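You operate a simulated robot arm through the tools that you are given. There is no shell and no other tool.

You are at the controls of a simulated robot arm. One attempt, no reset.

## Task
Switch off and unplug the television and the sound bar.
Fine: each socket switch off before its plug is pulled; stand both plugs on the socket shelf. Set down upright: grey plug, black plug.

It is judged by the outcome, as a careful person would: the job done as asked, and still so three seconds after it is handed in. It fails if anything else is knocked over, pushed out of place, dropped, spilled or broken.

## Robot
A 6-joint arm with a four-finger gripper on a trunk, on a base that moves. Base frame: it is fixed to the floor where the robot stands at the start and does not move with it; the origin is under the middle of the robot, x ahead of it, y to its left, z up. Readings come in mm, degrees, newtons and seconds.
With the tool pointing down near the work surface it reaches from about 640 to 660 mm from the robot's upright axis, wherever it stands. Its first joint turns from -166.0 to 166.0 degrees. Places, roughly: black switch [500, -100, 800]; blue felt pad [750, 1750, 500]; blue key [1100, 1800, 400]; brown box [750, 1500, 500]; cell door [1000, 1800, 400]; dimmer [600, -200, 1200]; disc rack [750, 1250, 500]; gold switch [500, -100, 800]; green key [1100, 1800, 400]; grey switch [500, 0, 800]; input key [900, 900, 1100]; lamp knob [-1400, 4400, 1200]; lamp switch [-1400, 4400, 1100]; mute key [800, 900, 900]; purple disc case [750, 1250, 500]; red box [1000, 2250, 500]. Payload 3.43 kg.
Tool frame: the origin (TCP) lies between the finger pads and is the grasp point; the fingertips stand 30 mm ahead of it; z points along the fingers, y is the line along which they close. The gripper opens to 120 mm; its body begins 85 mm behind the TCP.
Orientation is told as [roll, pitch, yaw] about the base's x, y, z axes, in that order, counted from this pose: with the fingers straight down and closing along the base's y, the tool's x points along the base's -x, its y along +y and its z along -z.

## Interface
- The arm moves only by the tool play_rows. Its argument "moves" is text: rows parted by semicolons, each of 6 numbers parted by spaces: the shift along the tool's x, y, z in mm, then the turn, a rotation vector about the tool's x, y, z in degrees. In form: tx ty tz wx wy wz; .... A call has 1 to 20 rows; each row is the pose to reach, as a shift and turn from the pose commanded when the call began, along the tool's axes at that moment. "fingers" is the finger opening in mm, from 0 to 120, set as the call begins (left out, the last holds). A row lasts 0.2 s, in which the tool goes at most 50 mm and 8.6 degrees; a call with a longer step from one row to the next is refused whole, and so is a gripper value outside its range. A pose out of reach is approached as far as the arm can. The call stops where the force on the tool passes 50 N (or 10 N more than at its start, if that is more) or the arm is blocked; 0.2 s more then pass. Each finger travels about 136.2 mm/s and halts on what it meets, pressing with about 36 N; the grip force reading is that of the motor and also rises with nothing between the fingers. The clock runs only during rows and for 0.2 s after the last one: add rows that repeat a pose to give the fingers time. The reply holds the time, the measured pose of the TCP, the force on the tool along the base axes, the opening and the grip force, in the units named above and with some noise, with the torque about the TCP (base axes, N m) and any sound that the robot's microphone picked up.
- Cameras (640 x 400 px; columns grow to the right, rows downward): "scene" is now at [65.9, 169.8, 1490]; the picture's right is [-0.34, -0.94, 0.00], its down [-0.45, 0.16, -0.88] and it looks along [0.83, -0.30, -0.48] (base axes); focal length 214 px, centre (320, 200). "wrist" rides on the gripper at [71, -17, -121] in the tool frame; the picture's right is [0.23, 0.97, 0.00], its down [-0.81, 0.19, -0.55] and it looks along [-0.54, 0.13, 0.83] (tool axes); focal length 275 px, centre (320, 200). There is no depth. A picture from a camera that has moved, and an enlarged one, comes with that camera's place and axes in the base frame and with its lens.
- grab_frame(camera): a new picture of that camera. No time passes.
- lift_body(by): moves the trunk up (or, below 0, down) by that many mm; the arm and the scene camera ride with it, the base frame stays. It gives what a move gives, with no picture.
- steer(legs): drives the robot by 1 to 6 legs, each [ahead, left, turn to the left] in mm, mm and degrees, along the robot's own axes; the way and the turn of a leg run together, so that a leg with both is an arc; at most 1500 mm and 180 degrees a leg. The arm and the cameras ride along, it lands a little off, and it stops where it bumps. It gives what a move gives.
- pan_tilt(pan, tilt): turns the head with the scene camera to pan (to the left, within 120 degrees either way) and tilt (down, from -29 to 69), counted from straight ahead of the robot. It gives what a move gives.
- close_up(camera, box): a new picture of the part [left, top, right, bottom] of that camera's present view, enlarged. No time passes.
- hand_in(): hands the job in; it is judged then, once.

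Nothing tells you exact positions but the pictures and the camera data. Unless the task says otherwise, let go and move clear before handing in.

The tools are called by a JSON object that holds its "api" and its "payload". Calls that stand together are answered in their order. play_rows: Moves the arm, as the interface text tells. Its arguments: {"type":"object","properties":{"moves":{"type":"string"},"fingers":{"type":"number"}},"required":["moves"]} The other tools are called the same way: lift_body (by) moves the trunk up or down; steer (legs) drives the base; pan_tilt (pan, tilt) turns the head that bears the scene camera; grab_frame (camera) takes a picture; close_up (camera, box) takes an enlarged picture of a part of a camera's view; hand_in () hands the job in.

At the start:

```text
time: 0.0
eef_pos: [523.0, 163.9, 1103.5]
tool_rot: [-0.1, 0.0, 0.0]
contact_force: [0.8, 0.3, 0.3]
moment: [-0.02, 0.0, -0.01]
opening: 120.4
grip_force: 0.0
trunk travel left (down, up): [-50.0, 490.0]
robot x, y, heading: [1.4, -0.6, 0.0]
head pan, tilt (commanded): [44.3, 68.8]
```

scene: 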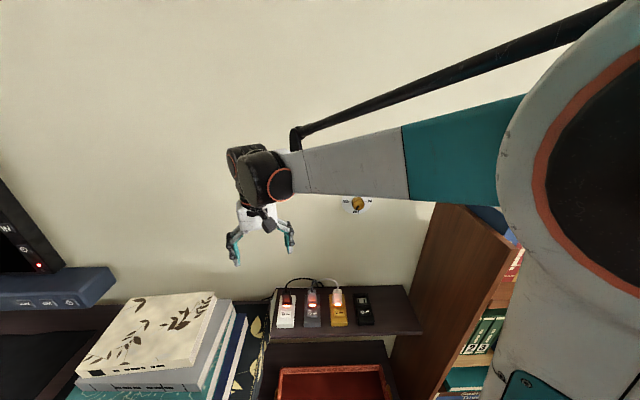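
wrist: 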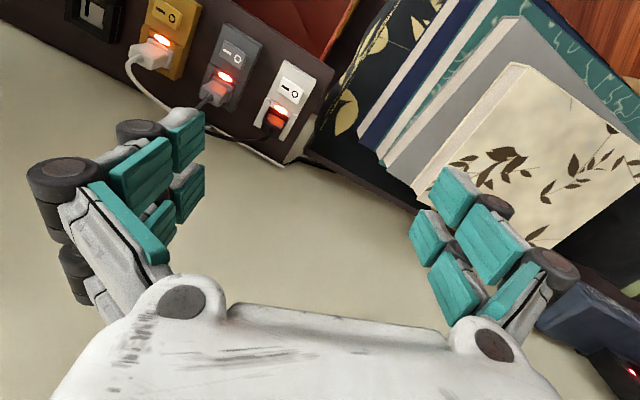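

I see a shelf with a row of sockets (white, grey, gold, black) against the wall, with plugs in three of them, and the television and sound bar off to the left. I'll look closer at the sockets and cables before I move anything.

{"api": "close_up", "payload": {"camera": "scene", "box": [240, 260, 440, 385]}}

{"api": "close_up", "payload": {"camera": "wrist", "box": [60, 0, 360, 188]}}

{"api": "close_up", "payload": {"camera": "scene", "box": [0, 170, 260, 332]}}

```text
3.20 times, centred on (340, 322) of scene
camera zoom: at [65.9, 169.8, 1490.0], right [-0.34, -0.94, 0.0], down [-0.45, 0.16, -0.88], along [0.83, -0.3, -0.48], focal length 686 px, centre (256, -192)
```

zoom: 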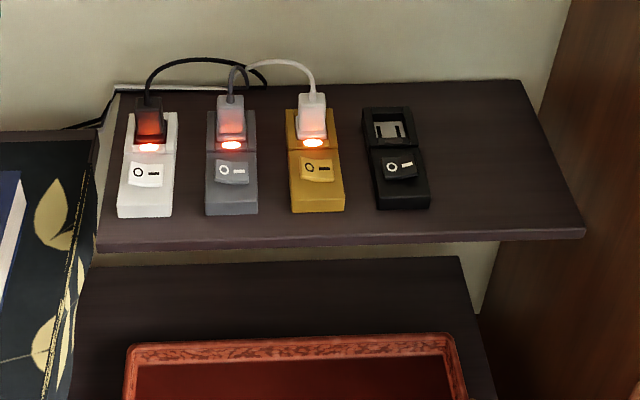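

```text
2.13 times, centred on (210, 94) of wrist
camera zoom: at [451.7, 145.9, 1225.7], right [-0.23, 0.97, 0.0], down [0.81, 0.19, 0.55], along [0.54, 0.13, -0.83], focal length 586 px, centre (554, 426)
```

zoom: 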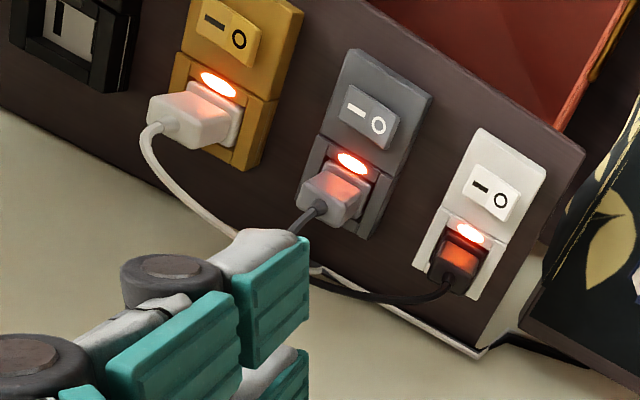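

```text
2.46 times, centred on (130, 251) of scene
camera zoom: at [65.9, 169.8, 1490.0], right [-0.34, -0.94, 0.0], down [-0.45, 0.16, -0.88], along [0.83, -0.3, -0.48], focal length 528 px, centre (788, 74)
```

zoom: 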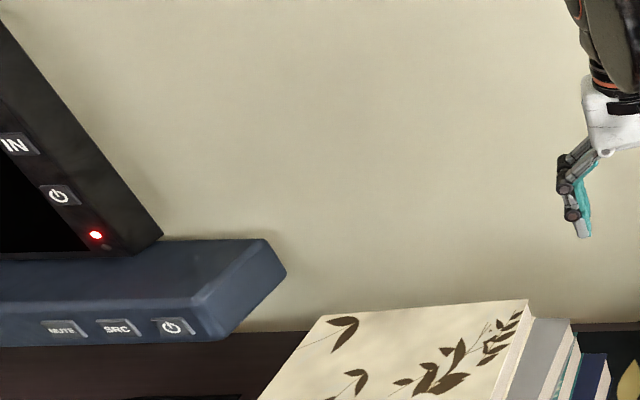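

The black plug sits in the white socket, the grey plug in the grey socket and a white plug in the gold socket. I'll zoom in further to see the plug shapes, the cord paths and the free shelf space.

{"api": "close_up", "payload": {"camera": "scene", "box": [265, 270, 345, 320]}}

{"api": "close_up", "payload": {"camera": "scene", "box": [330, 275, 430, 338]}}

{"api": "close_up", "payload": {"camera": "wrist", "box": [180, 40, 340, 140]}}

{"api": "close_up", "payload": {"camera": "wrist", "box": [120, 30, 280, 130]}}

```text
8.00 times, centred on (305, 295) of scene
camera zoom: at [65.9, 169.8, 1490.0], right [-0.34, -0.94, 0.0], down [-0.45, 0.16, -0.88], along [0.83, -0.3, -0.48], focal length 1716 px, centre (440, -560)
```

zoom: 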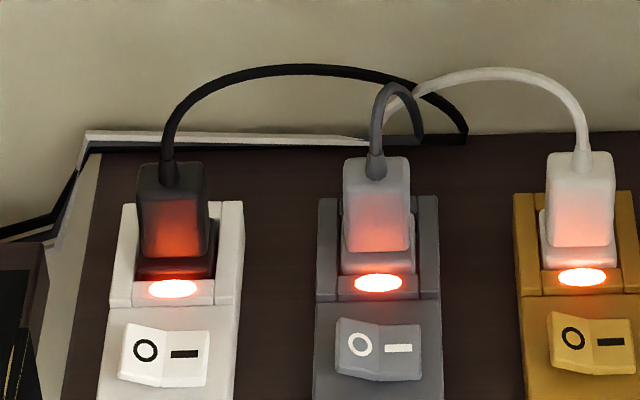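

```text
6.35 times, centred on (380, 306) of scene
camera zoom: at [65.9, 169.8, 1490.0], right [-0.34, -0.94, 0.0], down [-0.45, 0.16, -0.88], along [0.83, -0.3, -0.48], focal length 1362 px, centre (-61, -476)
```

zoom: 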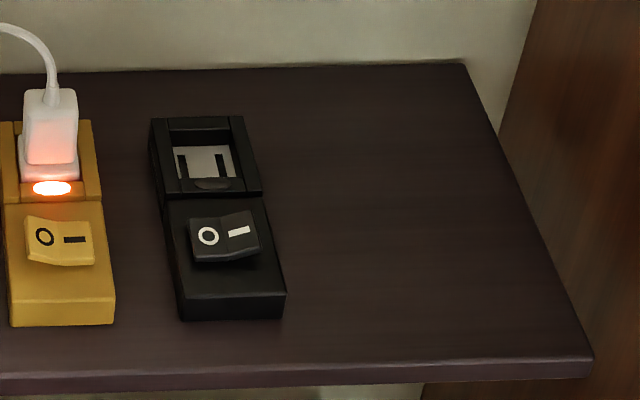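

```text
4.00 times, centred on (260, 90) of wrist
camera zoom: at [451.7, 145.9, 1225.7], right [-0.23, 0.97, 0.0], down [0.81, 0.19, 0.55], along [0.54, 0.13, -0.83], focal length 1101 px, centre (560, 640)
```

zoom: 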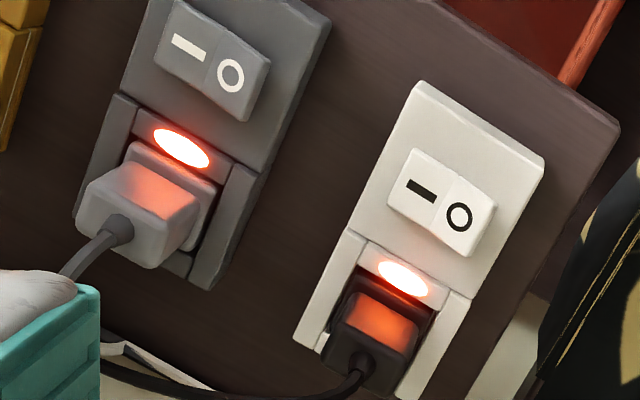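

```text
4.00 times, centred on (200, 80) of wrist
camera zoom: at [451.7, 145.9, 1225.7], right [-0.23, 0.97, 0.0], down [0.81, 0.19, 0.55], along [0.54, 0.13, -0.83], focal length 1101 px, centre (800, 680)
```

zoom: 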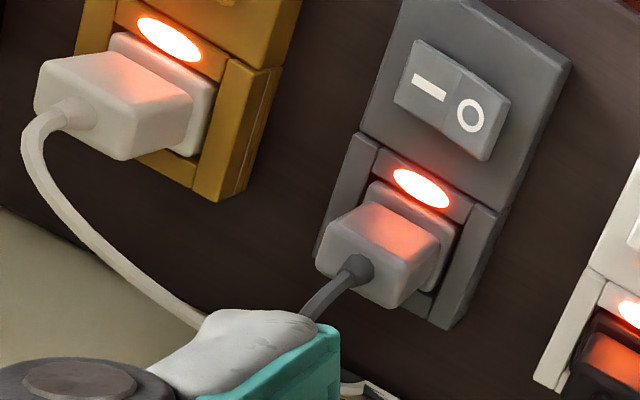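

Triangulating from both cameras, the grey plug's top is near (588, 10, 799), and the socket row runs parallel to a wall turned about 20° from the base frame. I'll line the gripper up with the wall and move over the sockets for a better view, well above everything.

{"api": "play_rows", "payload": {"moves": "5 -25 20 0 0 4; 10 -50 40 0 0 8; 15 -75 60 0 0 12; 19 -100 80 0 0 16; 23 -124 100 0 0 19.9; 23 -124 100 0 0 19.9"}}

```text
time: 1.4
eef_pos: [501.2, 39.2, 1003.8]
tool_rot: [0.0, 0.1, -19.9]
contact_force: [0.5, 0.6, -0.9]
moment: [0.0, 0.02, 0.02]
opening: 120.1
grip_force: 0.0
trunk travel left (down, up): [-50.0, 490.0]
robot x, y, heading: [5.3, 1.0, 0.0]
head pan, tilt (commanded): [44.3, 68.8]
```

{"api": "grab_frame", "payload": {"camera": "wrist"}}

{"api": "grab_frame", "payload": {"camera": "scene"}}

```text
taken
camera wrist: at [428.3, 46.5, 1125.1], right [0.12, 0.99, 0.0], down [0.83, -0.1, 0.55], along [0.55, -0.06, -0.83], focal length 275 px, centre (320, 200)
```

wrist: 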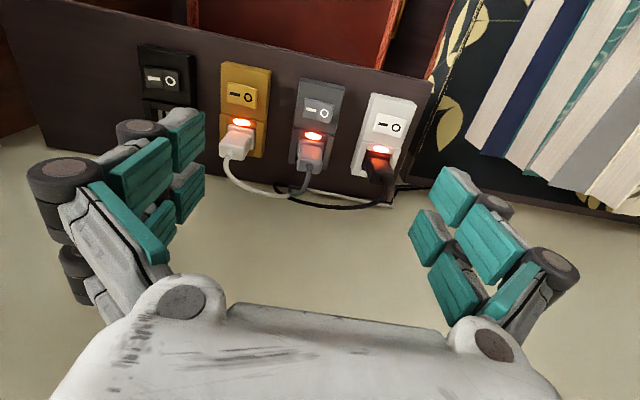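

```text
taken
camera scene: at [66.0, 179.4, 1480.0], right [-0.24, -0.97, 0.0], down [-0.56, 0.14, -0.82], along [0.8, -0.19, -0.57], focal length 214 px, centre (320, 200)
```

scene: 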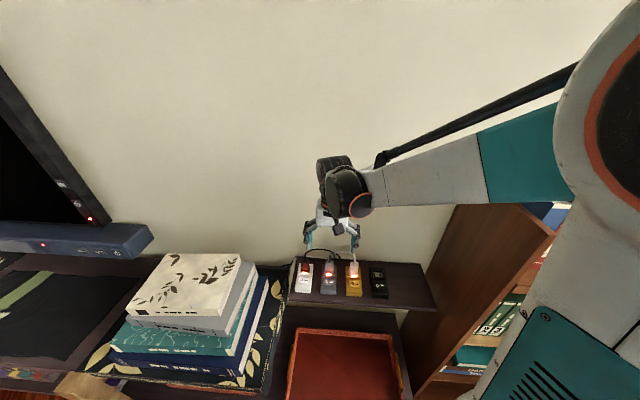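

The head is drifting toward its commanded angle, so I'll point it at the socket shelf first. Then I'll zoom the wrist camera on the sockets.

{"api": "pan_tilt", "payload": {"pan": -16, "tilt": 42}}

{"api": "close_up", "payload": {"camera": "wrist", "box": [280, 60, 440, 160]}}

{"api": "close_up", "payload": {"camera": "wrist", "box": [120, 120, 280, 220]}}

```text
time: 2.7
eef_pos: [499.0, 39.2, 1004.0]
tool_rot: [-0.1, 0.1, -19.9]
contact_force: [0.1, -0.1, -0.7]
moment: [0.0, 0.01, -0.03]
opening: 120.3
grip_force: 0.1
trunk travel left (down, up): [-50.0, 490.0]
robot x, y, heading: [2.2, -1.7, -0.1]
head pan, tilt (commanded): [-16.0, 42.0]
```

```text
4.00 times, centred on (360, 110) of wrist
camera zoom: at [427.1, 47.0, 1125.5], right [0.11, 0.99, 0.0], down [0.83, -0.1, 0.55], along [0.55, -0.06, -0.83], focal length 1101 px, centre (160, 560)
```

zoom: 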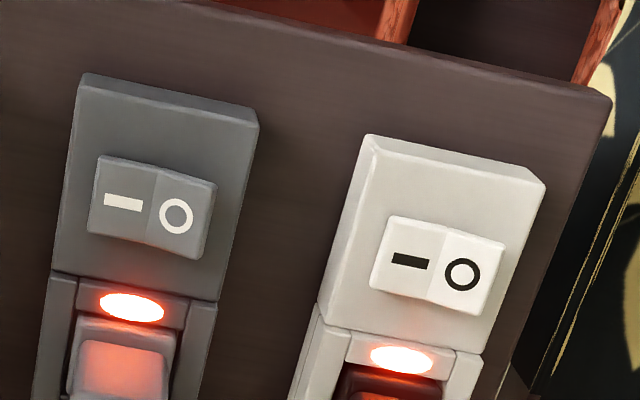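

```text
4.00 times, centred on (200, 170) of wrist
camera zoom: at [427.1, 47.0, 1125.5], right [0.11, 0.99, 0.0], down [0.83, -0.1, 0.55], along [0.55, -0.06, -0.83], focal length 1101 px, centre (800, 320)
```

zoom: 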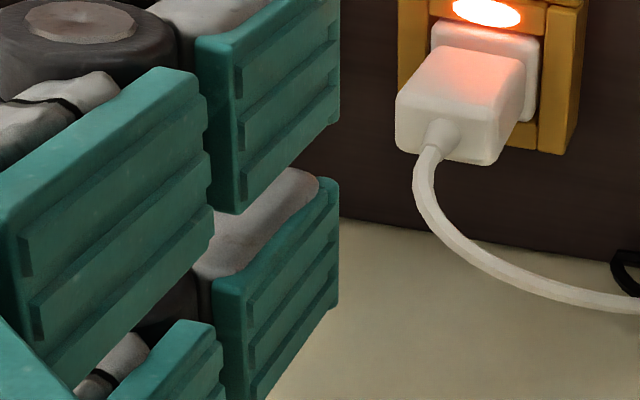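

I want to know the shape of the closed fingertips before I press a rocker with them. I'll close the gripper here in free space and look.

{"api": "play_rows", "payload": {"moves": "0 0 0 0 0 0; 0 0 0 0 0 0; 0 0 0 0 0 0; 0 0 0 0 0 0; 0 0 0 0 0 0", "fingers": 0}}

{"api": "grab_frame", "payload": {"camera": "wrist"}}

{"api": "grab_frame", "payload": {"camera": "scene"}}

```text
time: 3.9
eef_pos: [501.1, 39.2, 1003.9]
tool_rot: [0.0, 0.0, -19.9]
contact_force: [0.2, -0.4, -0.2]
moment: [0.0, 0.0, -0.01]
opening: 0.0
grip_force: 33.1
trunk travel left (down, up): [-50.0, 490.0]
robot x, y, heading: [0.2, 2.6, 0.2]
head pan, tilt (commanded): [-16.0, 42.0]
```

```text
taken
camera wrist: at [427.9, 46.9, 1125.4], right [0.11, 0.99, 0.0], down [0.83, -0.1, 0.55], along [0.55, -0.06, -0.83], focal length 275 px, centre (320, 200)
```

wrist: 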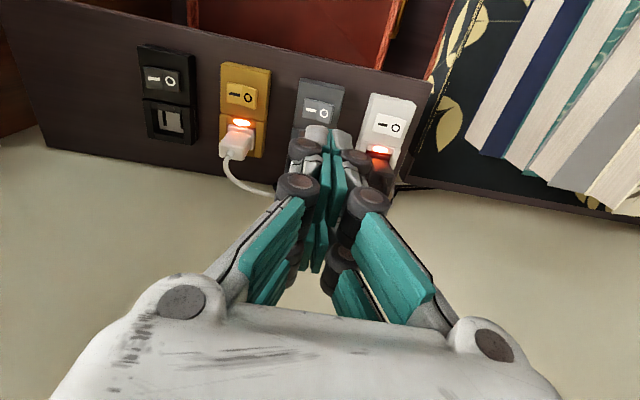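

```text
taken
camera scene: at [61.9, 175.8, 1473.0], right [-0.29, -0.96, 0.0], down [-0.61, 0.18, -0.77], along [0.74, -0.22, -0.64], focal length 214 px, centre (320, 200)
```

scene: 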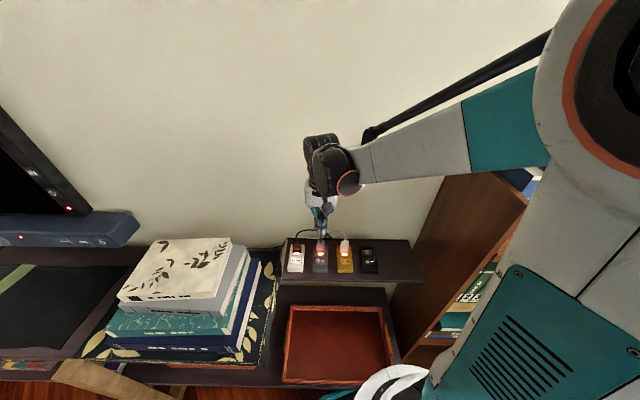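

{"api": "close_up", "payload": {"camera": "wrist", "box": [240, 90, 440, 215]}}

{"api": "close_up", "payload": {"camera": "scene", "box": [270, 175, 400, 256]}}

{"api": "close_up", "payload": {"camera": "scene", "box": [270, 220, 430, 320]}}

```text
3.20 times, centred on (340, 152) of wrist
camera zoom: at [427.9, 46.9, 1125.4], right [0.11, 0.99, 0.0], down [0.83, -0.1, 0.55], along [0.55, -0.06, -0.83], focal length 881 px, centre (256, 352)
```

zoom: 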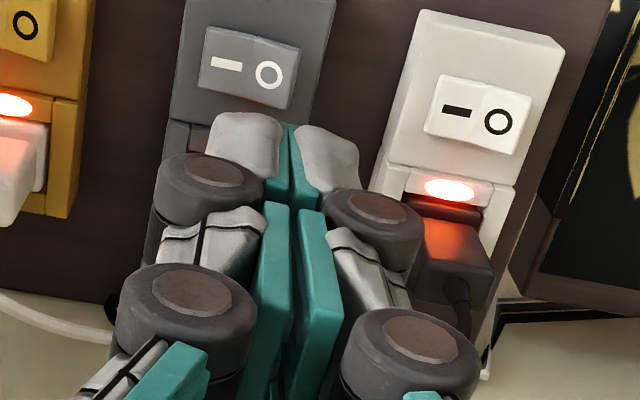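

```text
4.92 times, centred on (335, 216) of scene
camera zoom: at [61.9, 175.8, 1473.0], right [-0.29, -0.96, 0.0], down [-0.61, 0.18, -0.77], along [0.74, -0.22, -0.64], focal length 1056 px, centre (246, 124)
```

zoom: 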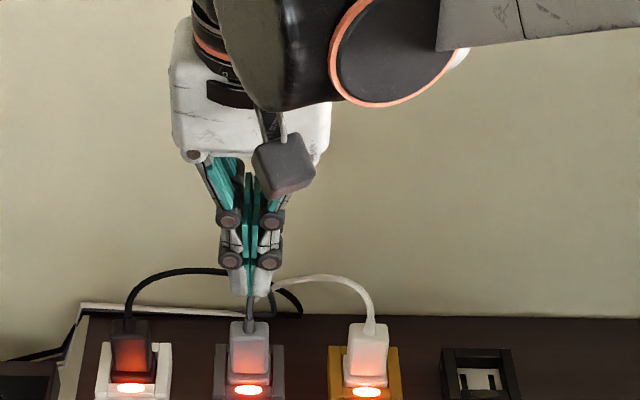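

```text
4.00 times, centred on (350, 270) of scene
camera zoom: at [61.9, 175.8, 1473.0], right [-0.29, -0.96, 0.0], down [-0.61, 0.18, -0.77], along [0.74, -0.22, -0.64], focal length 858 px, centre (200, -80)
```

zoom: 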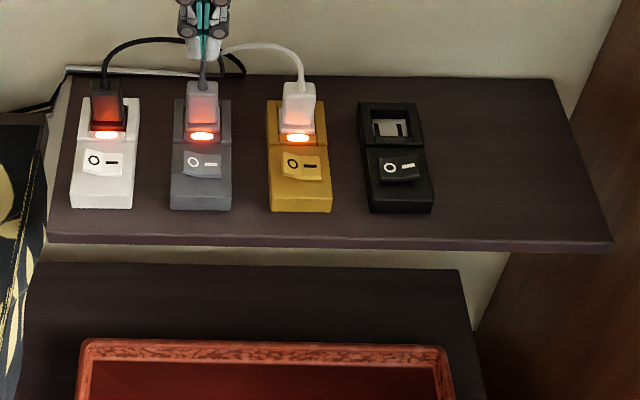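

The closed fingertips form a cluster about 27 mm wide, and each rocker half is about 20 mm wide, so I can press the O half on the left on its own. I put the grey rocker pivot near (528, 32, 768) and the white one near (557, 125, 768), with the wall direction at yaw −17.4°. I'll come down above the grey O half and check that the arm can reach it.

{"api": "play_rows", "payload": {"moves": "-5 5 38 0 0 -0.6; -10 9 76 0 0 -1.2; -15 14 115 0 0 -1.9; -19.9 18.4 153 0 0 -2.5; -19.9 18.4 153 0 0 -2.5"}}

{"api": "grab_frame", "payload": {"camera": "wrist"}}

{"api": "close_up", "payload": {"camera": "scene", "box": [270, 200, 430, 300]}}

```text
time: 5.1
eef_pos: [524.9, 50.9, 849.8]
tool_rot: [0.1, 0.0, -17.4]
contact_force: [0.4, 1.0, 0.1]
moment: [-0.02, 0.02, 0.0]
opening: 0.0
grip_force: 34.0
trunk travel left (down, up): [-50.0, 490.0]
robot x, y, heading: [2.1, 0.2, -0.0]
head pan, tilt (commanded): [-16.0, 42.0]
```

```text
taken
camera wrist: at [452.7, 54.8, 971.8], right [0.07, 1.0, 0.0], down [0.83, -0.06, 0.55], along [0.55, -0.04, -0.83], focal length 275 px, centre (320, 200)
```

wrist: 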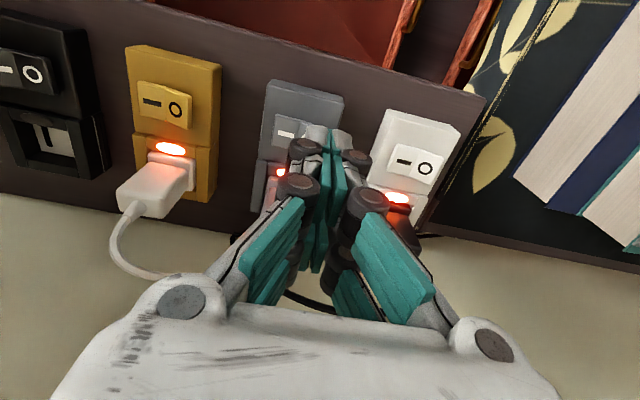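

```text
4.00 times, centred on (350, 250) of scene
camera zoom: at [61.2, 177.6, 1469.3], right [-0.28, -0.96, 0.0], down [-0.64, 0.18, -0.74], along [0.71, -0.2, -0.67], focal length 858 px, centre (200, 0)
```

zoom: 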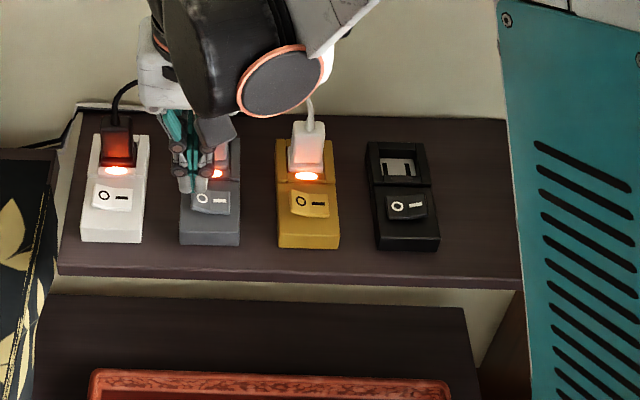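

{"api": "close_up", "payload": {"camera": "wrist", "box": [220, 60, 420, 185]}}

{"api": "close_up", "payload": {"camera": "scene", "box": [285, 210, 365, 260]}}

```text
3.20 times, centred on (320, 122) of wrist
camera zoom: at [452.7, 54.8, 971.8], right [0.07, 1.0, 0.0], down [0.83, -0.06, 0.55], along [0.55, -0.04, -0.83], focal length 881 px, centre (320, 448)
```

zoom: 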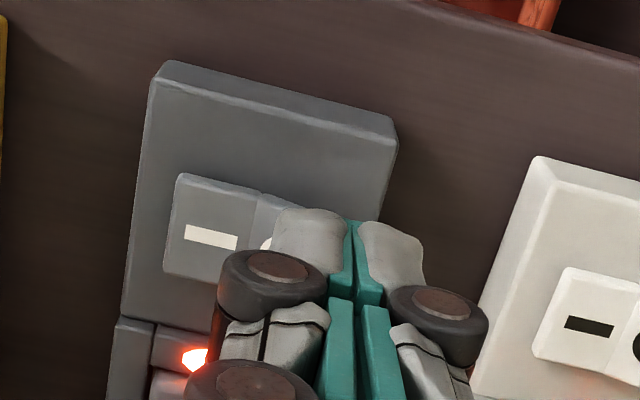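

```text
8.00 times, centred on (325, 235) of scene
camera zoom: at [61.2, 177.6, 1469.3], right [-0.28, -0.96, 0.0], down [-0.64, 0.18, -0.74], along [0.71, -0.2, -0.67], focal length 1716 px, centre (280, -80)
```

zoom: 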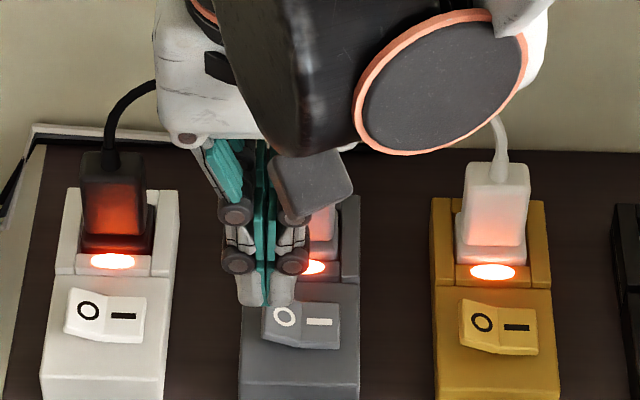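

The tip cluster lies over the O half of the grey rocker, with the cluster centre about 16 mm left of the pivot. I'll come down slowly and watch the force.

{"api": "play_rows", "payload": {"moves": "0 0 15 0 0 0; 0 0 30 0 0 0; 0 0 36 0 0 0; 0 0 39 0 0 0; 0 0 42 0 0 0; 0 0 45 0 0 0; 0 0 48 0 0 0"}}

{"api": "close_up", "payload": {"camera": "scene", "box": [285, 210, 365, 260]}}

{"api": "close_up", "payload": {"camera": "wrist", "box": [220, 60, 420, 185]}}

```text
time: 6.7
eef_pos: [525.8, 51.3, 803.4]
tool_rot: [0.2, 0.0, -17.3]
contact_force: [4.5, 7.1, 3.8]
moment: [0.19, -0.08, 0.14]
opening: 0.0
grip_force: 33.1
trunk travel left (down, up): [-50.0, 490.0]
robot x, y, heading: [3.0, 1.7, -0.1]
head pan, tilt (commanded): [-16.0, 42.0]
```

```text
8.00 times, centred on (325, 235) of scene
camera zoom: at [60.7, 178.1, 1469.3], right [-0.28, -0.96, 0.0], down [-0.64, 0.18, -0.74], along [0.71, -0.2, -0.67], focal length 1716 px, centre (280, -80)
```

zoom: 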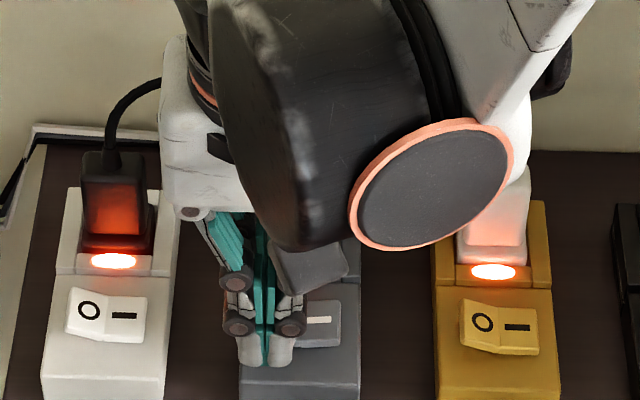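

```text
3.20 times, centred on (320, 122) of wrist
camera zoom: at [452.3, 55.6, 924.7], right [0.07, 1.0, 0.0], down [0.83, -0.06, 0.55], along [0.55, -0.04, -0.83], focal length 881 px, centre (320, 448)
```

zoom: 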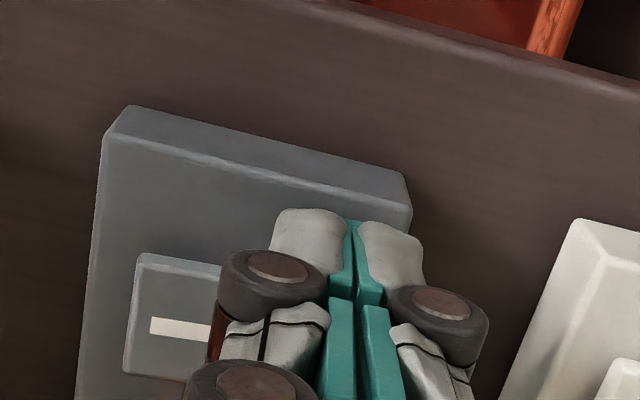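

There's light contact so far: about 4 N vertical and 8 N sideways. I'll press a few millimetres more and check the neon.

{"api": "play_rows", "payload": {"moves": "0 0 2 0 0 0; 0 0 4 0 0 0; 0 0 6 0 0 0; 0 0 8 0 0 0"}}

{"api": "grab_frame", "payload": {"camera": "wrist"}}

{"api": "grab_frame", "payload": {"camera": "scene"}}

```text
time: 7.7
eef_pos: [524.8, 48.7, 797.4]
tool_rot: [-0.1, -0.2, -17.5]
contact_force: [0.2, 0.4, 37.8]
moment: [-0.1, 0.07, -0.03]
opening: 6.0
grip_force: 33.3
trunk travel left (down, up): [-50.0, 490.0]
robot x, y, heading: [-0.6, -0.7, 0.0]
head pan, tilt (commanded): [-16.0, 42.0]
stopped in row 4: the force on the tool passed its limit at 57 N (the readings are from after the stop); the commanded pose is now the measured one
```

```text
taken
camera wrist: at [451.0, 54.1, 919.7], right [0.07, 1.0, 0.0], down [0.83, -0.06, 0.56], along [0.55, -0.04, -0.83], focal length 275 px, centre (320, 200)
```

wrist: 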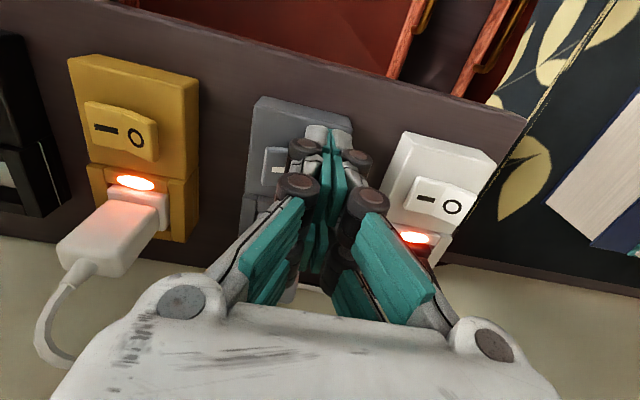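

```text
taken
camera scene: at [58.3, 177.3, 1469.7], right [-0.28, -0.96, 0.0], down [-0.64, 0.18, -0.74], along [0.72, -0.2, -0.67], focal length 214 px, centre (320, 200)
```

scene: 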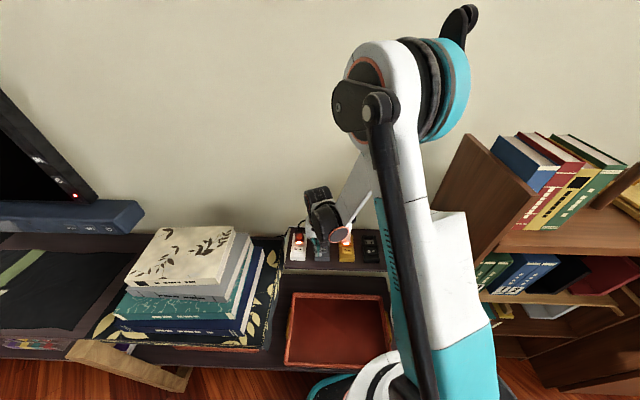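

The force limit stopped the press and the grey socket looks dark. I'll lift clear and check the neon and the device lights.

{"api": "play_rows", "payload": {"moves": "0 0 -10 0 0 0; 0 0 -30 0 0 0; 0 0 -60 0 0 0; 0 0 -90 0 0 0; 0 0 -90 0 0 0"}}

{"api": "grab_frame", "payload": {"camera": "wrist"}}

{"api": "close_up", "payload": {"camera": "scene", "box": [265, 210, 405, 298]}}

{"api": "close_up", "payload": {"camera": "scene", "box": [0, 100, 160, 250]}}

```text
time: 8.9
eef_pos: [523.9, 49.6, 888.1]
tool_rot: [0.0, -0.1, -17.4]
contact_force: [0.4, 0.6, -0.2]
moment: [0.03, -0.01, 0.0]
opening: 0.0
grip_force: 33.1
trunk travel left (down, up): [-50.0, 490.0]
robot x, y, heading: [-2.8, 1.3, -0.2]
head pan, tilt (commanded): [-16.0, 42.0]
```

```text
taken
camera wrist: at [451.5, 54.6, 1009.0], right [0.07, 1.0, 0.0], down [0.83, -0.06, 0.55], along [0.55, -0.04, -0.83], focal length 275 px, centre (320, 200)
```

wrist: 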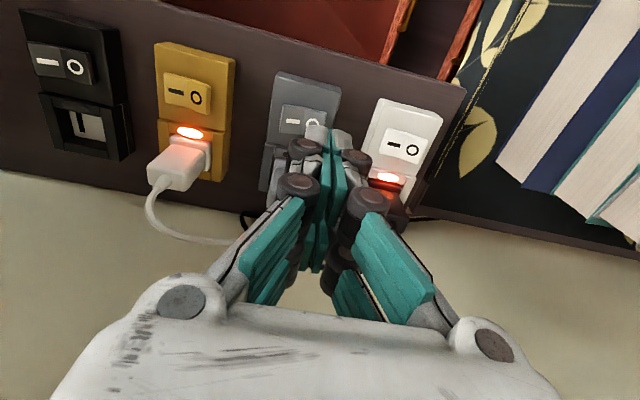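

```text
4.55 times, centred on (335, 254) of scene
camera zoom: at [60.3, 177.4, 1469.3], right [-0.28, -0.96, 0.0], down [-0.64, 0.18, -0.74], along [0.71, -0.2, -0.67], focal length 975 px, centre (252, -46)
```

zoom: 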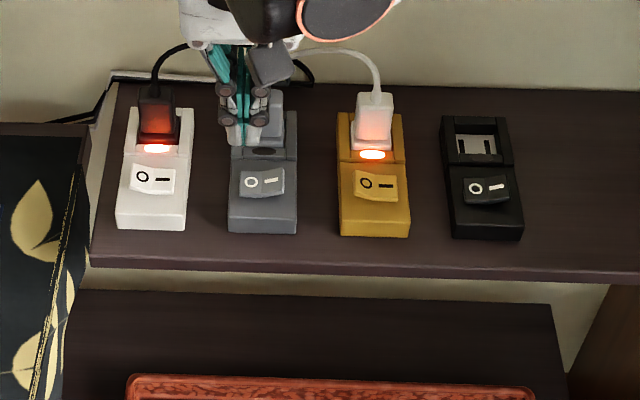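

```text
2.67 times, centred on (80, 175) of scene
camera zoom: at [60.3, 177.4, 1469.3], right [-0.28, -0.96, 0.0], down [-0.64, 0.18, -0.74], along [0.71, -0.2, -0.67], focal length 572 px, centre (960, 267)
```

zoom: 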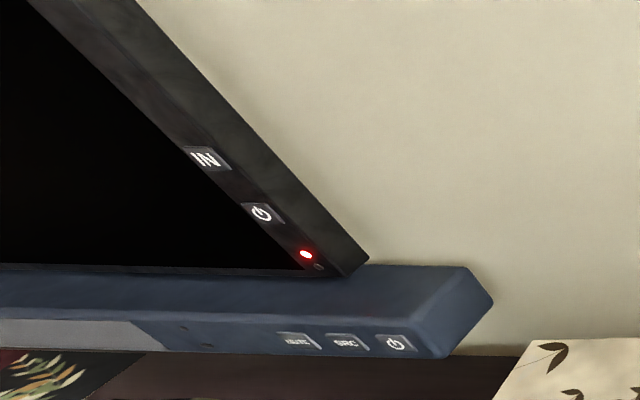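

The grey switch is off and the sound bar's light went out, so that one is confirmed. Now I'll shift 97 mm along the row to the white socket's O half, staying high.

{"api": "play_rows", "payload": {"moves": "0 25 0 0 0 0; 0 50 0 0 0 0; 0 75 0 0 0 0; 0 97 0 0 0 0; 0 97 30 0 0 0; 0 97 38 0 0 0; 0 97 38 0 0 0"}}

{"api": "close_up", "payload": {"camera": "wrist", "box": [220, 60, 420, 185]}}

{"api": "close_up", "payload": {"camera": "scene", "box": [265, 210, 365, 272]}}

```text
time: 10.5
eef_pos: [554.7, 141.7, 848.3]
tool_rot: [0.0, -0.1, -17.3]
contact_force: [0.2, -0.2, -0.4]
moment: [-0.01, -0.01, 0.02]
opening: 0.0
grip_force: 33.4
trunk travel left (down, up): [-50.0, 490.0]
robot x, y, heading: [0.7, 0.4, -0.1]
head pan, tilt (commanded): [-16.0, 42.0]
```

```text
3.20 times, centred on (320, 122) of wrist
camera zoom: at [481.3, 146.7, 970.6], right [0.07, 1.0, 0.0], down [0.83, -0.06, 0.55], along [0.55, -0.04, -0.83], focal length 881 px, centre (320, 448)
```

zoom: 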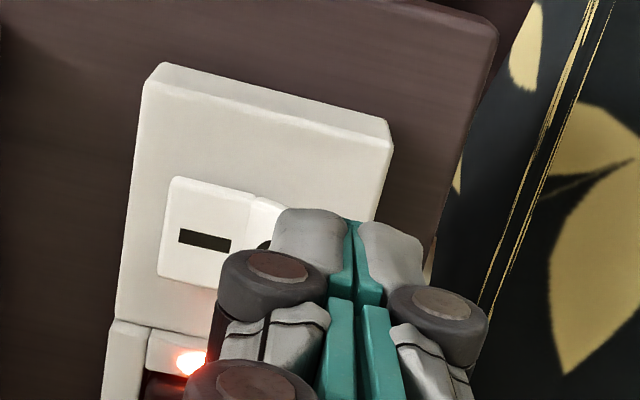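

```text
6.40 times, centred on (315, 241) of scene
camera zoom: at [60.7, 177.5, 1469.3], right [-0.28, -0.96, 0.0], down [-0.64, 0.18, -0.74], along [0.71, -0.2, -0.67], focal length 1373 px, centre (352, -62)
```

zoom: 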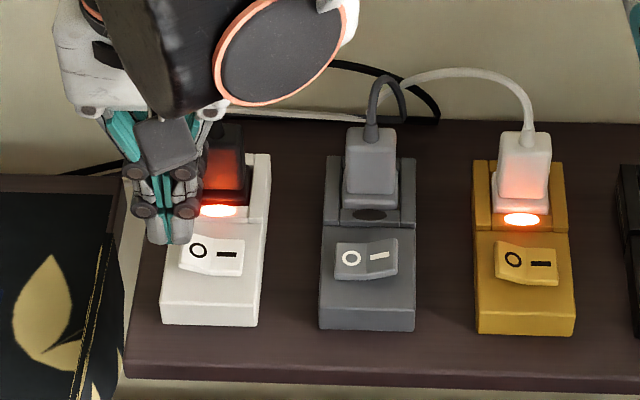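

The alignment matches the grey press to within about 2 mm. I'll press the white O half the same way.

{"api": "play_rows", "payload": {"moves": "0 -2 15 0 0 0; 0 -2 30 0 0 0; 0 -2 38 0 0 0; 0 -2 42 0 0 0; 0 -2 45 0 0 0; 0 -2 48 0 0 0; 0 -2 50 0 0 0; 0 -2 52 0 0 0; 0 -2 54 0 0 0"}}

{"api": "close_up", "payload": {"camera": "scene", "box": [0, 100, 160, 250]}}

{"api": "close_up", "payload": {"camera": "scene", "box": [265, 210, 365, 272]}}

```text
time: 12.4
eef_pos: [554.7, 139.6, 798.7]
tool_rot: [0.1, -0.3, -17.5]
contact_force: [-1.0, -0.2, 34.7]
moment: [-0.13, 0.13, 0.01]
opening: 6.2
grip_force: 33.3
trunk travel left (down, up): [-50.0, 490.0]
robot x, y, heading: [2.7, -0.2, 0.0]
head pan, tilt (commanded): [-16.0, 42.0]
stopped in row 9: the force on the tool passed its limit at 58 N (the readings are from after the stop); the commanded pose is now the measured one
```

```text
2.67 times, centred on (80, 175) of scene
camera zoom: at [58.4, 176.9, 1469.7], right [-0.28, -0.96, 0.0], down [-0.64, 0.18, -0.74], along [0.72, -0.2, -0.67], focal length 572 px, centre (960, 267)
```

zoom: 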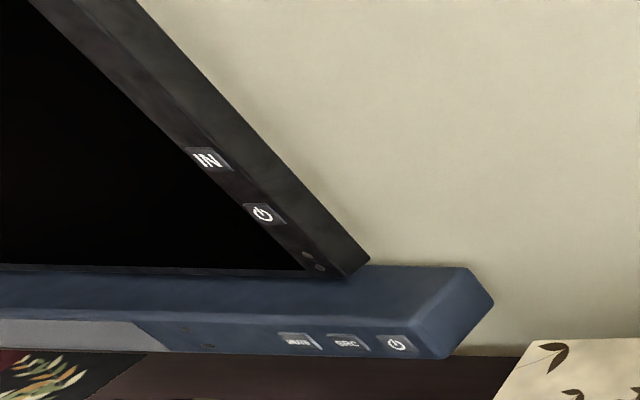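

```text
6.40 times, centred on (315, 241) of scene
camera zoom: at [58.4, 176.9, 1469.7], right [-0.28, -0.96, 0.0], down [-0.64, 0.18, -0.74], along [0.72, -0.2, -0.67], focal length 1373 px, centre (352, -62)
```

zoom: 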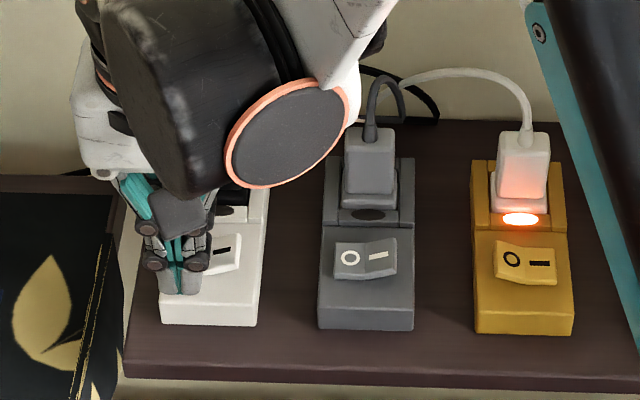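

Both neons and both device lights are out now. I'll lift clear and look at the shelf's right end, where there seems to be free space for standing the plugs.

{"api": "play_rows", "payload": {"moves": "0 0 -15 0 0 0; 0 0 -50 0 0 0; 0 0 -95 0 0 0; 0 0 -130 0 0 0; 0 0 -130 0 0 0"}}

{"api": "pan_tilt", "payload": {"pan": -35, "tilt": 42}}

{"api": "grab_frame", "payload": {"camera": "scene"}}

{"api": "grab_frame", "payload": {"camera": "wrist"}}

```text
time: 13.6
eef_pos: [554.9, 138.8, 927.8]
tool_rot: [0.1, -0.4, -17.4]
contact_force: [-0.2, -0.8, 1.0]
moment: [0.03, 0.0, 0.02]
opening: 0.0
grip_force: 33.2
trunk travel left (down, up): [-50.0, 490.0]
robot x, y, heading: [2.6, -2.8, 0.1]
head pan, tilt (commanded): [-16.0, 42.0]
```

```text
time: 14.4
eef_pos: [553.8, 139.7, 926.9]
tool_rot: [0.1, -0.2, -17.4]
contact_force: [-0.1, 1.3, -0.5]
moment: [0.0, -0.01, -0.03]
opening: 0.1
grip_force: 33.0
trunk travel left (down, up): [-50.0, 490.0]
robot x, y, heading: [-0.3, -0.5, 0.1]
head pan, tilt (commanded): [-35.0, 42.0]
```

```text
taken
camera scene: at [49.0, 152.6, 1469.3], right [-0.57, -0.82, 0.0], down [-0.55, 0.38, -0.74], along [0.61, -0.43, -0.67], focal length 214 px, centre (320, 200)
```

scene: 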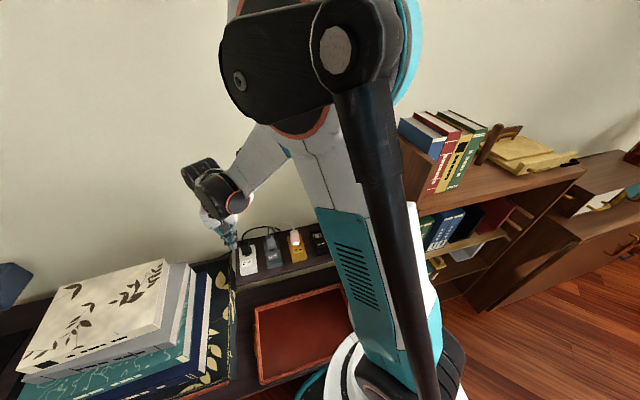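

```text
taken
camera wrist: at [482.5, 144.7, 1047.6], right [0.07, 1.0, 0.0], down [0.83, -0.06, 0.56], along [0.56, -0.04, -0.83], focal length 275 px, centre (320, 200)
```

wrist: 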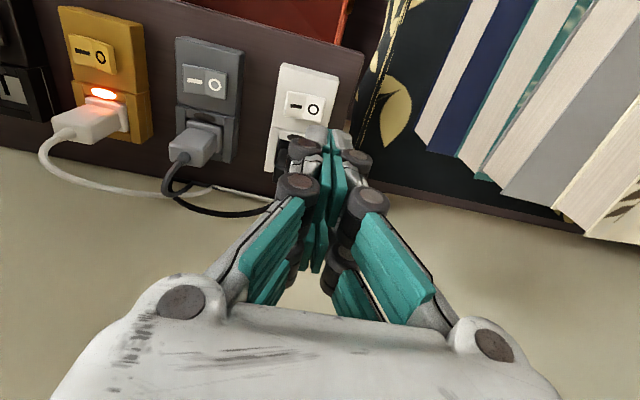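

The robot's own column hides the shelf's right end from here, so I'll use the wrist camera. Next I'll open the gripper and move above the grey plug to measure it.

{"api": "play_rows", "payload": {"moves": "-17.5 -28 0 0 0 0; -35 -56 0 0 0 0; -52.5 -84 0 0 0 0; -70 -111.8 0 0 0 0; -70 -111.8 0 0 0 0", "fingers": 80}}

{"api": "pan_tilt", "payload": {"pan": -16, "tilt": 42}}

{"api": "grab_frame", "payload": {"camera": "wrist"}}

{"api": "close_up", "payload": {"camera": "wrist", "box": [240, 60, 400, 160]}}

{"api": "close_up", "payload": {"camera": "scene", "box": [265, 190, 425, 290]}}

```text
time: 15.7
eef_pos: [588.1, 11.2, 925.0]
tool_rot: [0.0, -0.2, -17.4]
contact_force: [0.4, 0.1, -1.1]
moment: [0.05, 0.01, -0.01]
opening: 80.2
grip_force: 0.1
trunk travel left (down, up): [-50.0, 490.0]
robot x, y, heading: [-2.6, -2.0, -0.1]
head pan, tilt (commanded): [-35.0, 42.0]
```

```text
time: 16.5
eef_pos: [588.5, 9.8, 925.4]
tool_rot: [0.1, -0.1, -17.4]
contact_force: [-0.5, -0.5, 0.1]
moment: [0.0, -0.01, -0.01]
opening: 80.0
grip_force: 0.0
trunk travel left (down, up): [-50.0, 490.0]
robot x, y, heading: [1.1, 2.3, 0.2]
head pan, tilt (commanded): [-16.0, 42.0]
```

```text
taken
camera wrist: at [514.8, 16.8, 1046.7], right [0.07, 1.0, 0.0], down [0.83, -0.06, 0.56], along [0.56, -0.04, -0.83], focal length 275 px, centre (320, 200)
```

wrist: 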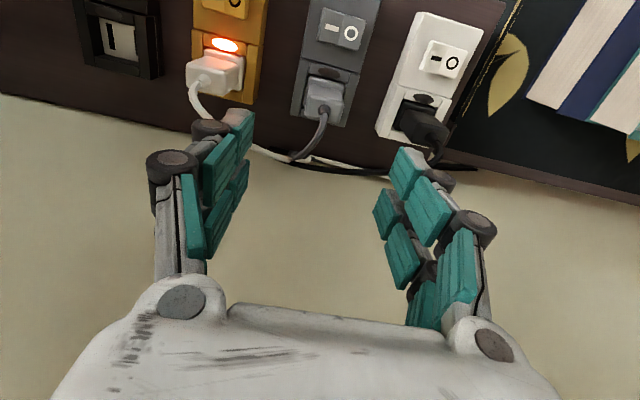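

```text
4.00 times, centred on (320, 110) of wrist
camera zoom: at [514.8, 16.8, 1046.7], right [0.07, 1.0, 0.0], down [0.83, -0.06, 0.56], along [0.56, -0.04, -0.83], focal length 1101 px, centre (320, 560)
```

zoom: 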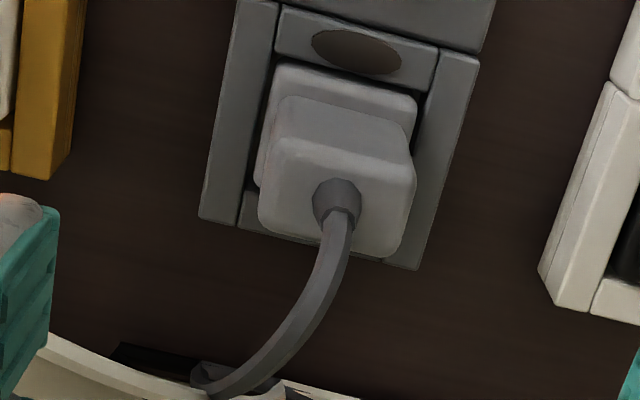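

```text
4.00 times, centred on (345, 240) of scene
camera zoom: at [60.8, 177.4, 1469.3], right [-0.28, -0.96, 0.0], down [-0.64, 0.18, -0.74], along [0.71, -0.21, -0.67], focal length 858 px, centre (220, 40)
```

zoom: 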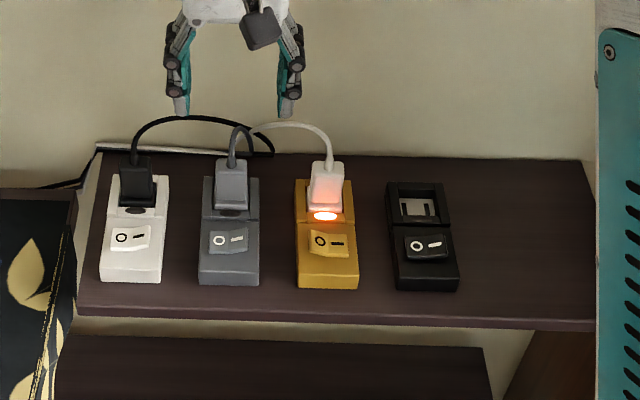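

From this view the plug body is about 33 mm wide and 20 mm deep, with the cord leaving the top toward the wall. I'm about 6 mm too far toward the wall and 3–4 mm too far right. I'll correct that, descend partway and look again.

{"api": "play_rows", "payload": {"moves": "3 1 25 0 0 0; 6.6 2.7 50 0 0 0; 6.6 2.7 65 0 0 0; 6.6 2.7 65 0 0 0"}}

{"api": "close_up", "payload": {"camera": "wrist", "box": [220, 70, 420, 195]}}

{"api": "close_up", "payload": {"camera": "scene", "box": [275, 195, 375, 258]}}

```text
time: 17.5
eef_pos: [582.6, 17.2, 860.9]
tool_rot: [0.1, -0.2, -17.4]
contact_force: [-0.1, 0.1, -0.2]
moment: [0.01, -0.02, 0.01]
opening: 79.9
grip_force: 0.0
trunk travel left (down, up): [-50.0, 490.0]
robot x, y, heading: [2.4, -0.6, 0.1]
head pan, tilt (commanded): [-16.0, 42.0]
```

```text
3.20 times, centred on (320, 132) of wrist
camera zoom: at [509.8, 22.2, 982.3], right [0.07, 1.0, 0.0], down [0.83, -0.06, 0.56], along [0.55, -0.04, -0.83], focal length 881 px, centre (320, 416)
```

zoom: 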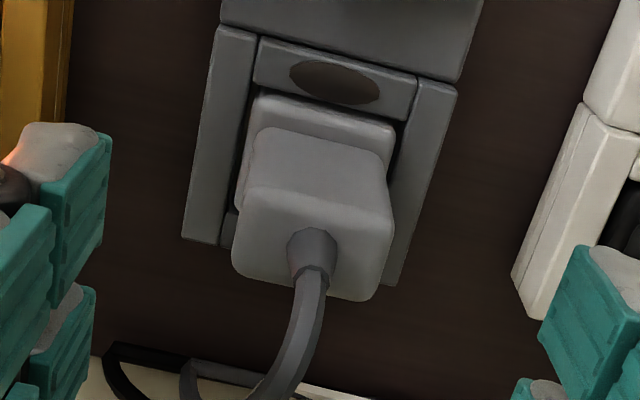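

```text
6.35 times, centred on (325, 226) of scene
camera zoom: at [61.0, 177.5, 1469.3], right [-0.28, -0.96, 0.0], down [-0.64, 0.18, -0.74], along [0.71, -0.2, -0.67], focal length 1362 px, centre (288, 32)
```

zoom: 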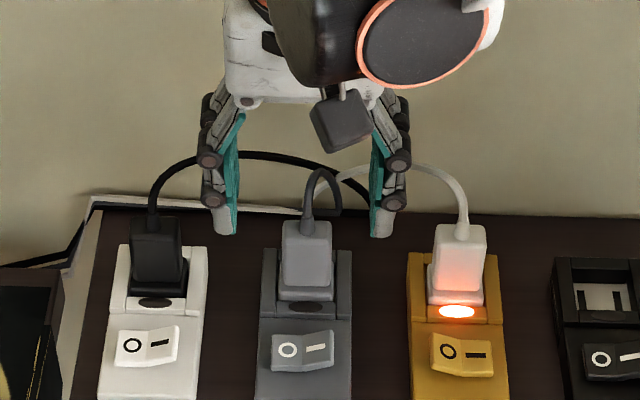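

Two wrist views agree on the plug top at about (578.5, 15.5, 815). I'll centre on it, narrow the opening to 64 mm and lower the fingertips to roughly 778, above the socket walls.

{"api": "play_rows", "payload": {"moves": "4.1 -3 0 0 0 0; 4.1 -3 0 0 0 0; 4.1 -3 15 0 0 0; 4.1 -3 30 0 0 0; 4.1 -3 42 0 0 0; 4.1 -3 42 0 0 0", "fingers": 64}}

{"api": "grab_frame", "payload": {"camera": "wrist"}}

{"api": "close_up", "payload": {"camera": "wrist", "box": [220, 80, 420, 205]}}

{"api": "close_up", "payload": {"camera": "scene", "box": [275, 195, 375, 258]}}

```text
time: 18.9
eef_pos: [579.0, 15.5, 818.0]
tool_rot: [0.1, -0.2, -17.3]
contact_force: [0.0, 0.1, -0.6]
moment: [-0.01, 0.03, 0.02]
opening: 64.3
grip_force: 0.0
trunk travel left (down, up): [-50.0, 490.0]
robot x, y, heading: [-2.5, 2.0, 0.1]
head pan, tilt (commanded): [-16.0, 42.0]
```

```text
taken
camera wrist: at [505.3, 20.5, 940.4], right [0.07, 1.0, 0.0], down [0.83, -0.06, 0.56], along [0.55, -0.04, -0.83], focal length 275 px, centre (320, 200)
```

wrist: 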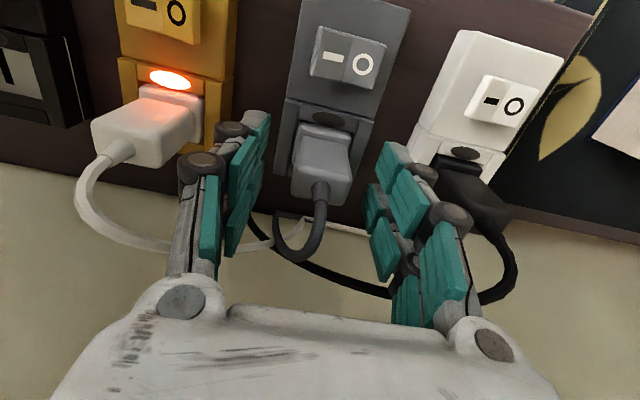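

```text
3.20 times, centred on (320, 142) of wrist
camera zoom: at [505.3, 20.5, 940.4], right [0.07, 1.0, 0.0], down [0.83, -0.06, 0.56], along [0.55, -0.04, -0.83], focal length 881 px, centre (320, 384)
```

zoom: 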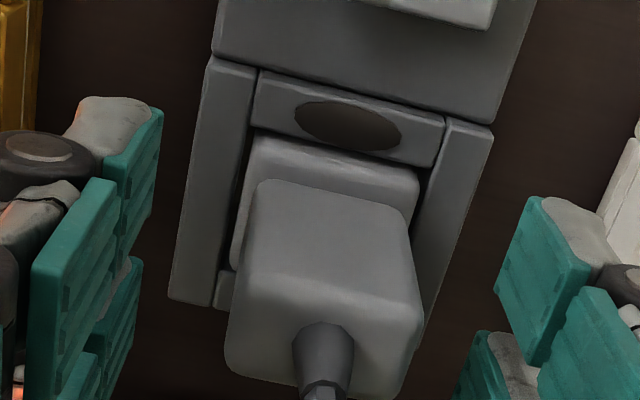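

```text
6.35 times, centred on (325, 226) of scene
camera zoom: at [60.9, 177.5, 1469.3], right [-0.28, -0.96, 0.0], down [-0.64, 0.18, -0.74], along [0.71, -0.2, -0.67], focal length 1362 px, centre (288, 32)
```

zoom: 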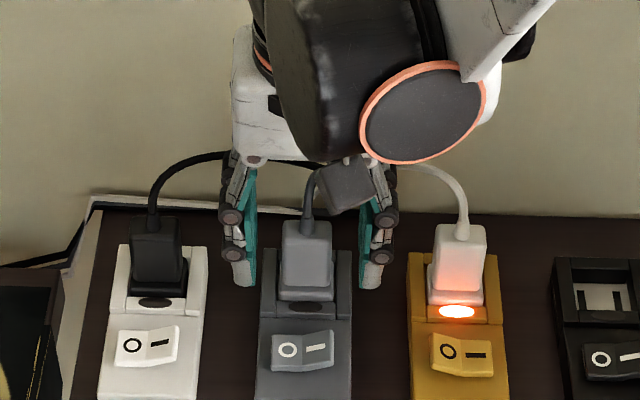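

The tool is centred on the plug to within about 2 mm. I'll go down the last 10 mm and close on the grey plug.

{"api": "play_rows", "payload": {"moves": "0 0 5 0 0 0; 0 0 10 0 0 0; 0 0 10 0 0 0"}}

{"api": "play_rows", "payload": {"moves": "0 0 0 0 0 0; 0 0 0 0 0 0; 0 0 0 0 0 0; 0 0 0 0 0 0; 0 0 0 0 0 0", "fingers": 10}}

{"api": "grab_frame", "payload": {"camera": "wrist"}}

{"api": "close_up", "payload": {"camera": "scene", "box": [275, 195, 375, 258]}}

```text
time: 19.7
eef_pos: [578.8, 15.4, 809.3]
tool_rot: [0.1, -0.3, -17.4]
contact_force: [-0.1, -0.2, 0.2]
moment: [0.03, 0.01, 0.01]
opening: 63.8
grip_force: 0.1
trunk travel left (down, up): [-50.0, 490.0]
robot x, y, heading: [0.9, -0.4, -0.2]
head pan, tilt (commanded): [-16.0, 42.0]
```

```text
time: 20.9
eef_pos: [578.2, 14.7, 809.8]
tool_rot: [0.1, -0.3, -17.5]
contact_force: [-1.1, -0.6, 0.8]
moment: [-0.01, 0.01, -0.01]
opening: 30.8
grip_force: 35.8
trunk travel left (down, up): [-50.0, 490.0]
robot x, y, heading: [1.4, 3.3, -0.0]
head pan, tilt (commanded): [-16.0, 42.0]
```

```text
taken
camera wrist: at [504.9, 20.5, 930.7], right [0.07, 1.0, 0.0], down [0.83, -0.06, 0.56], along [0.56, -0.04, -0.83], focal length 275 px, centre (320, 200)
```

wrist: 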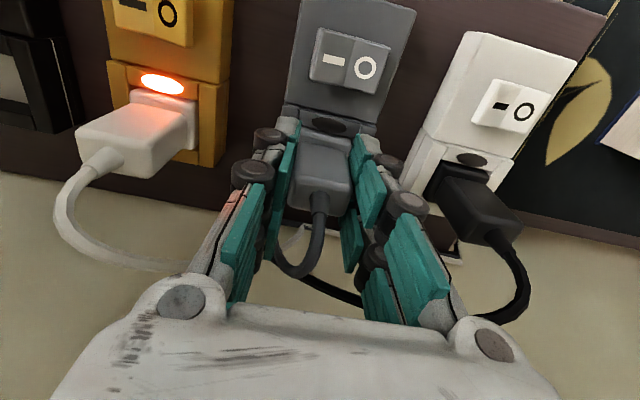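

```text
6.35 times, centred on (325, 226) of scene
camera zoom: at [60.7, 177.4, 1469.3], right [-0.28, -0.96, 0.0], down [-0.64, 0.18, -0.74], along [0.71, -0.2, -0.67], focal length 1362 px, centre (288, 32)
```

zoom: 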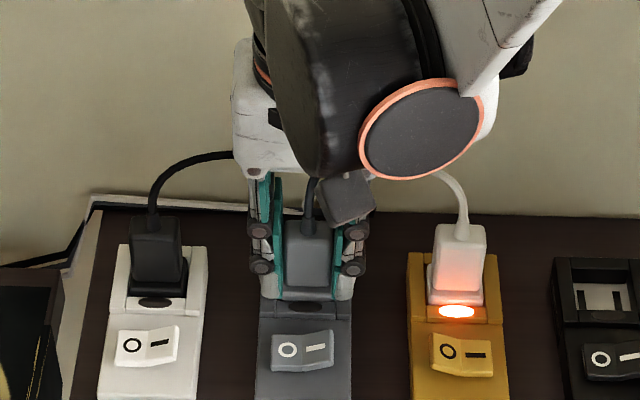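

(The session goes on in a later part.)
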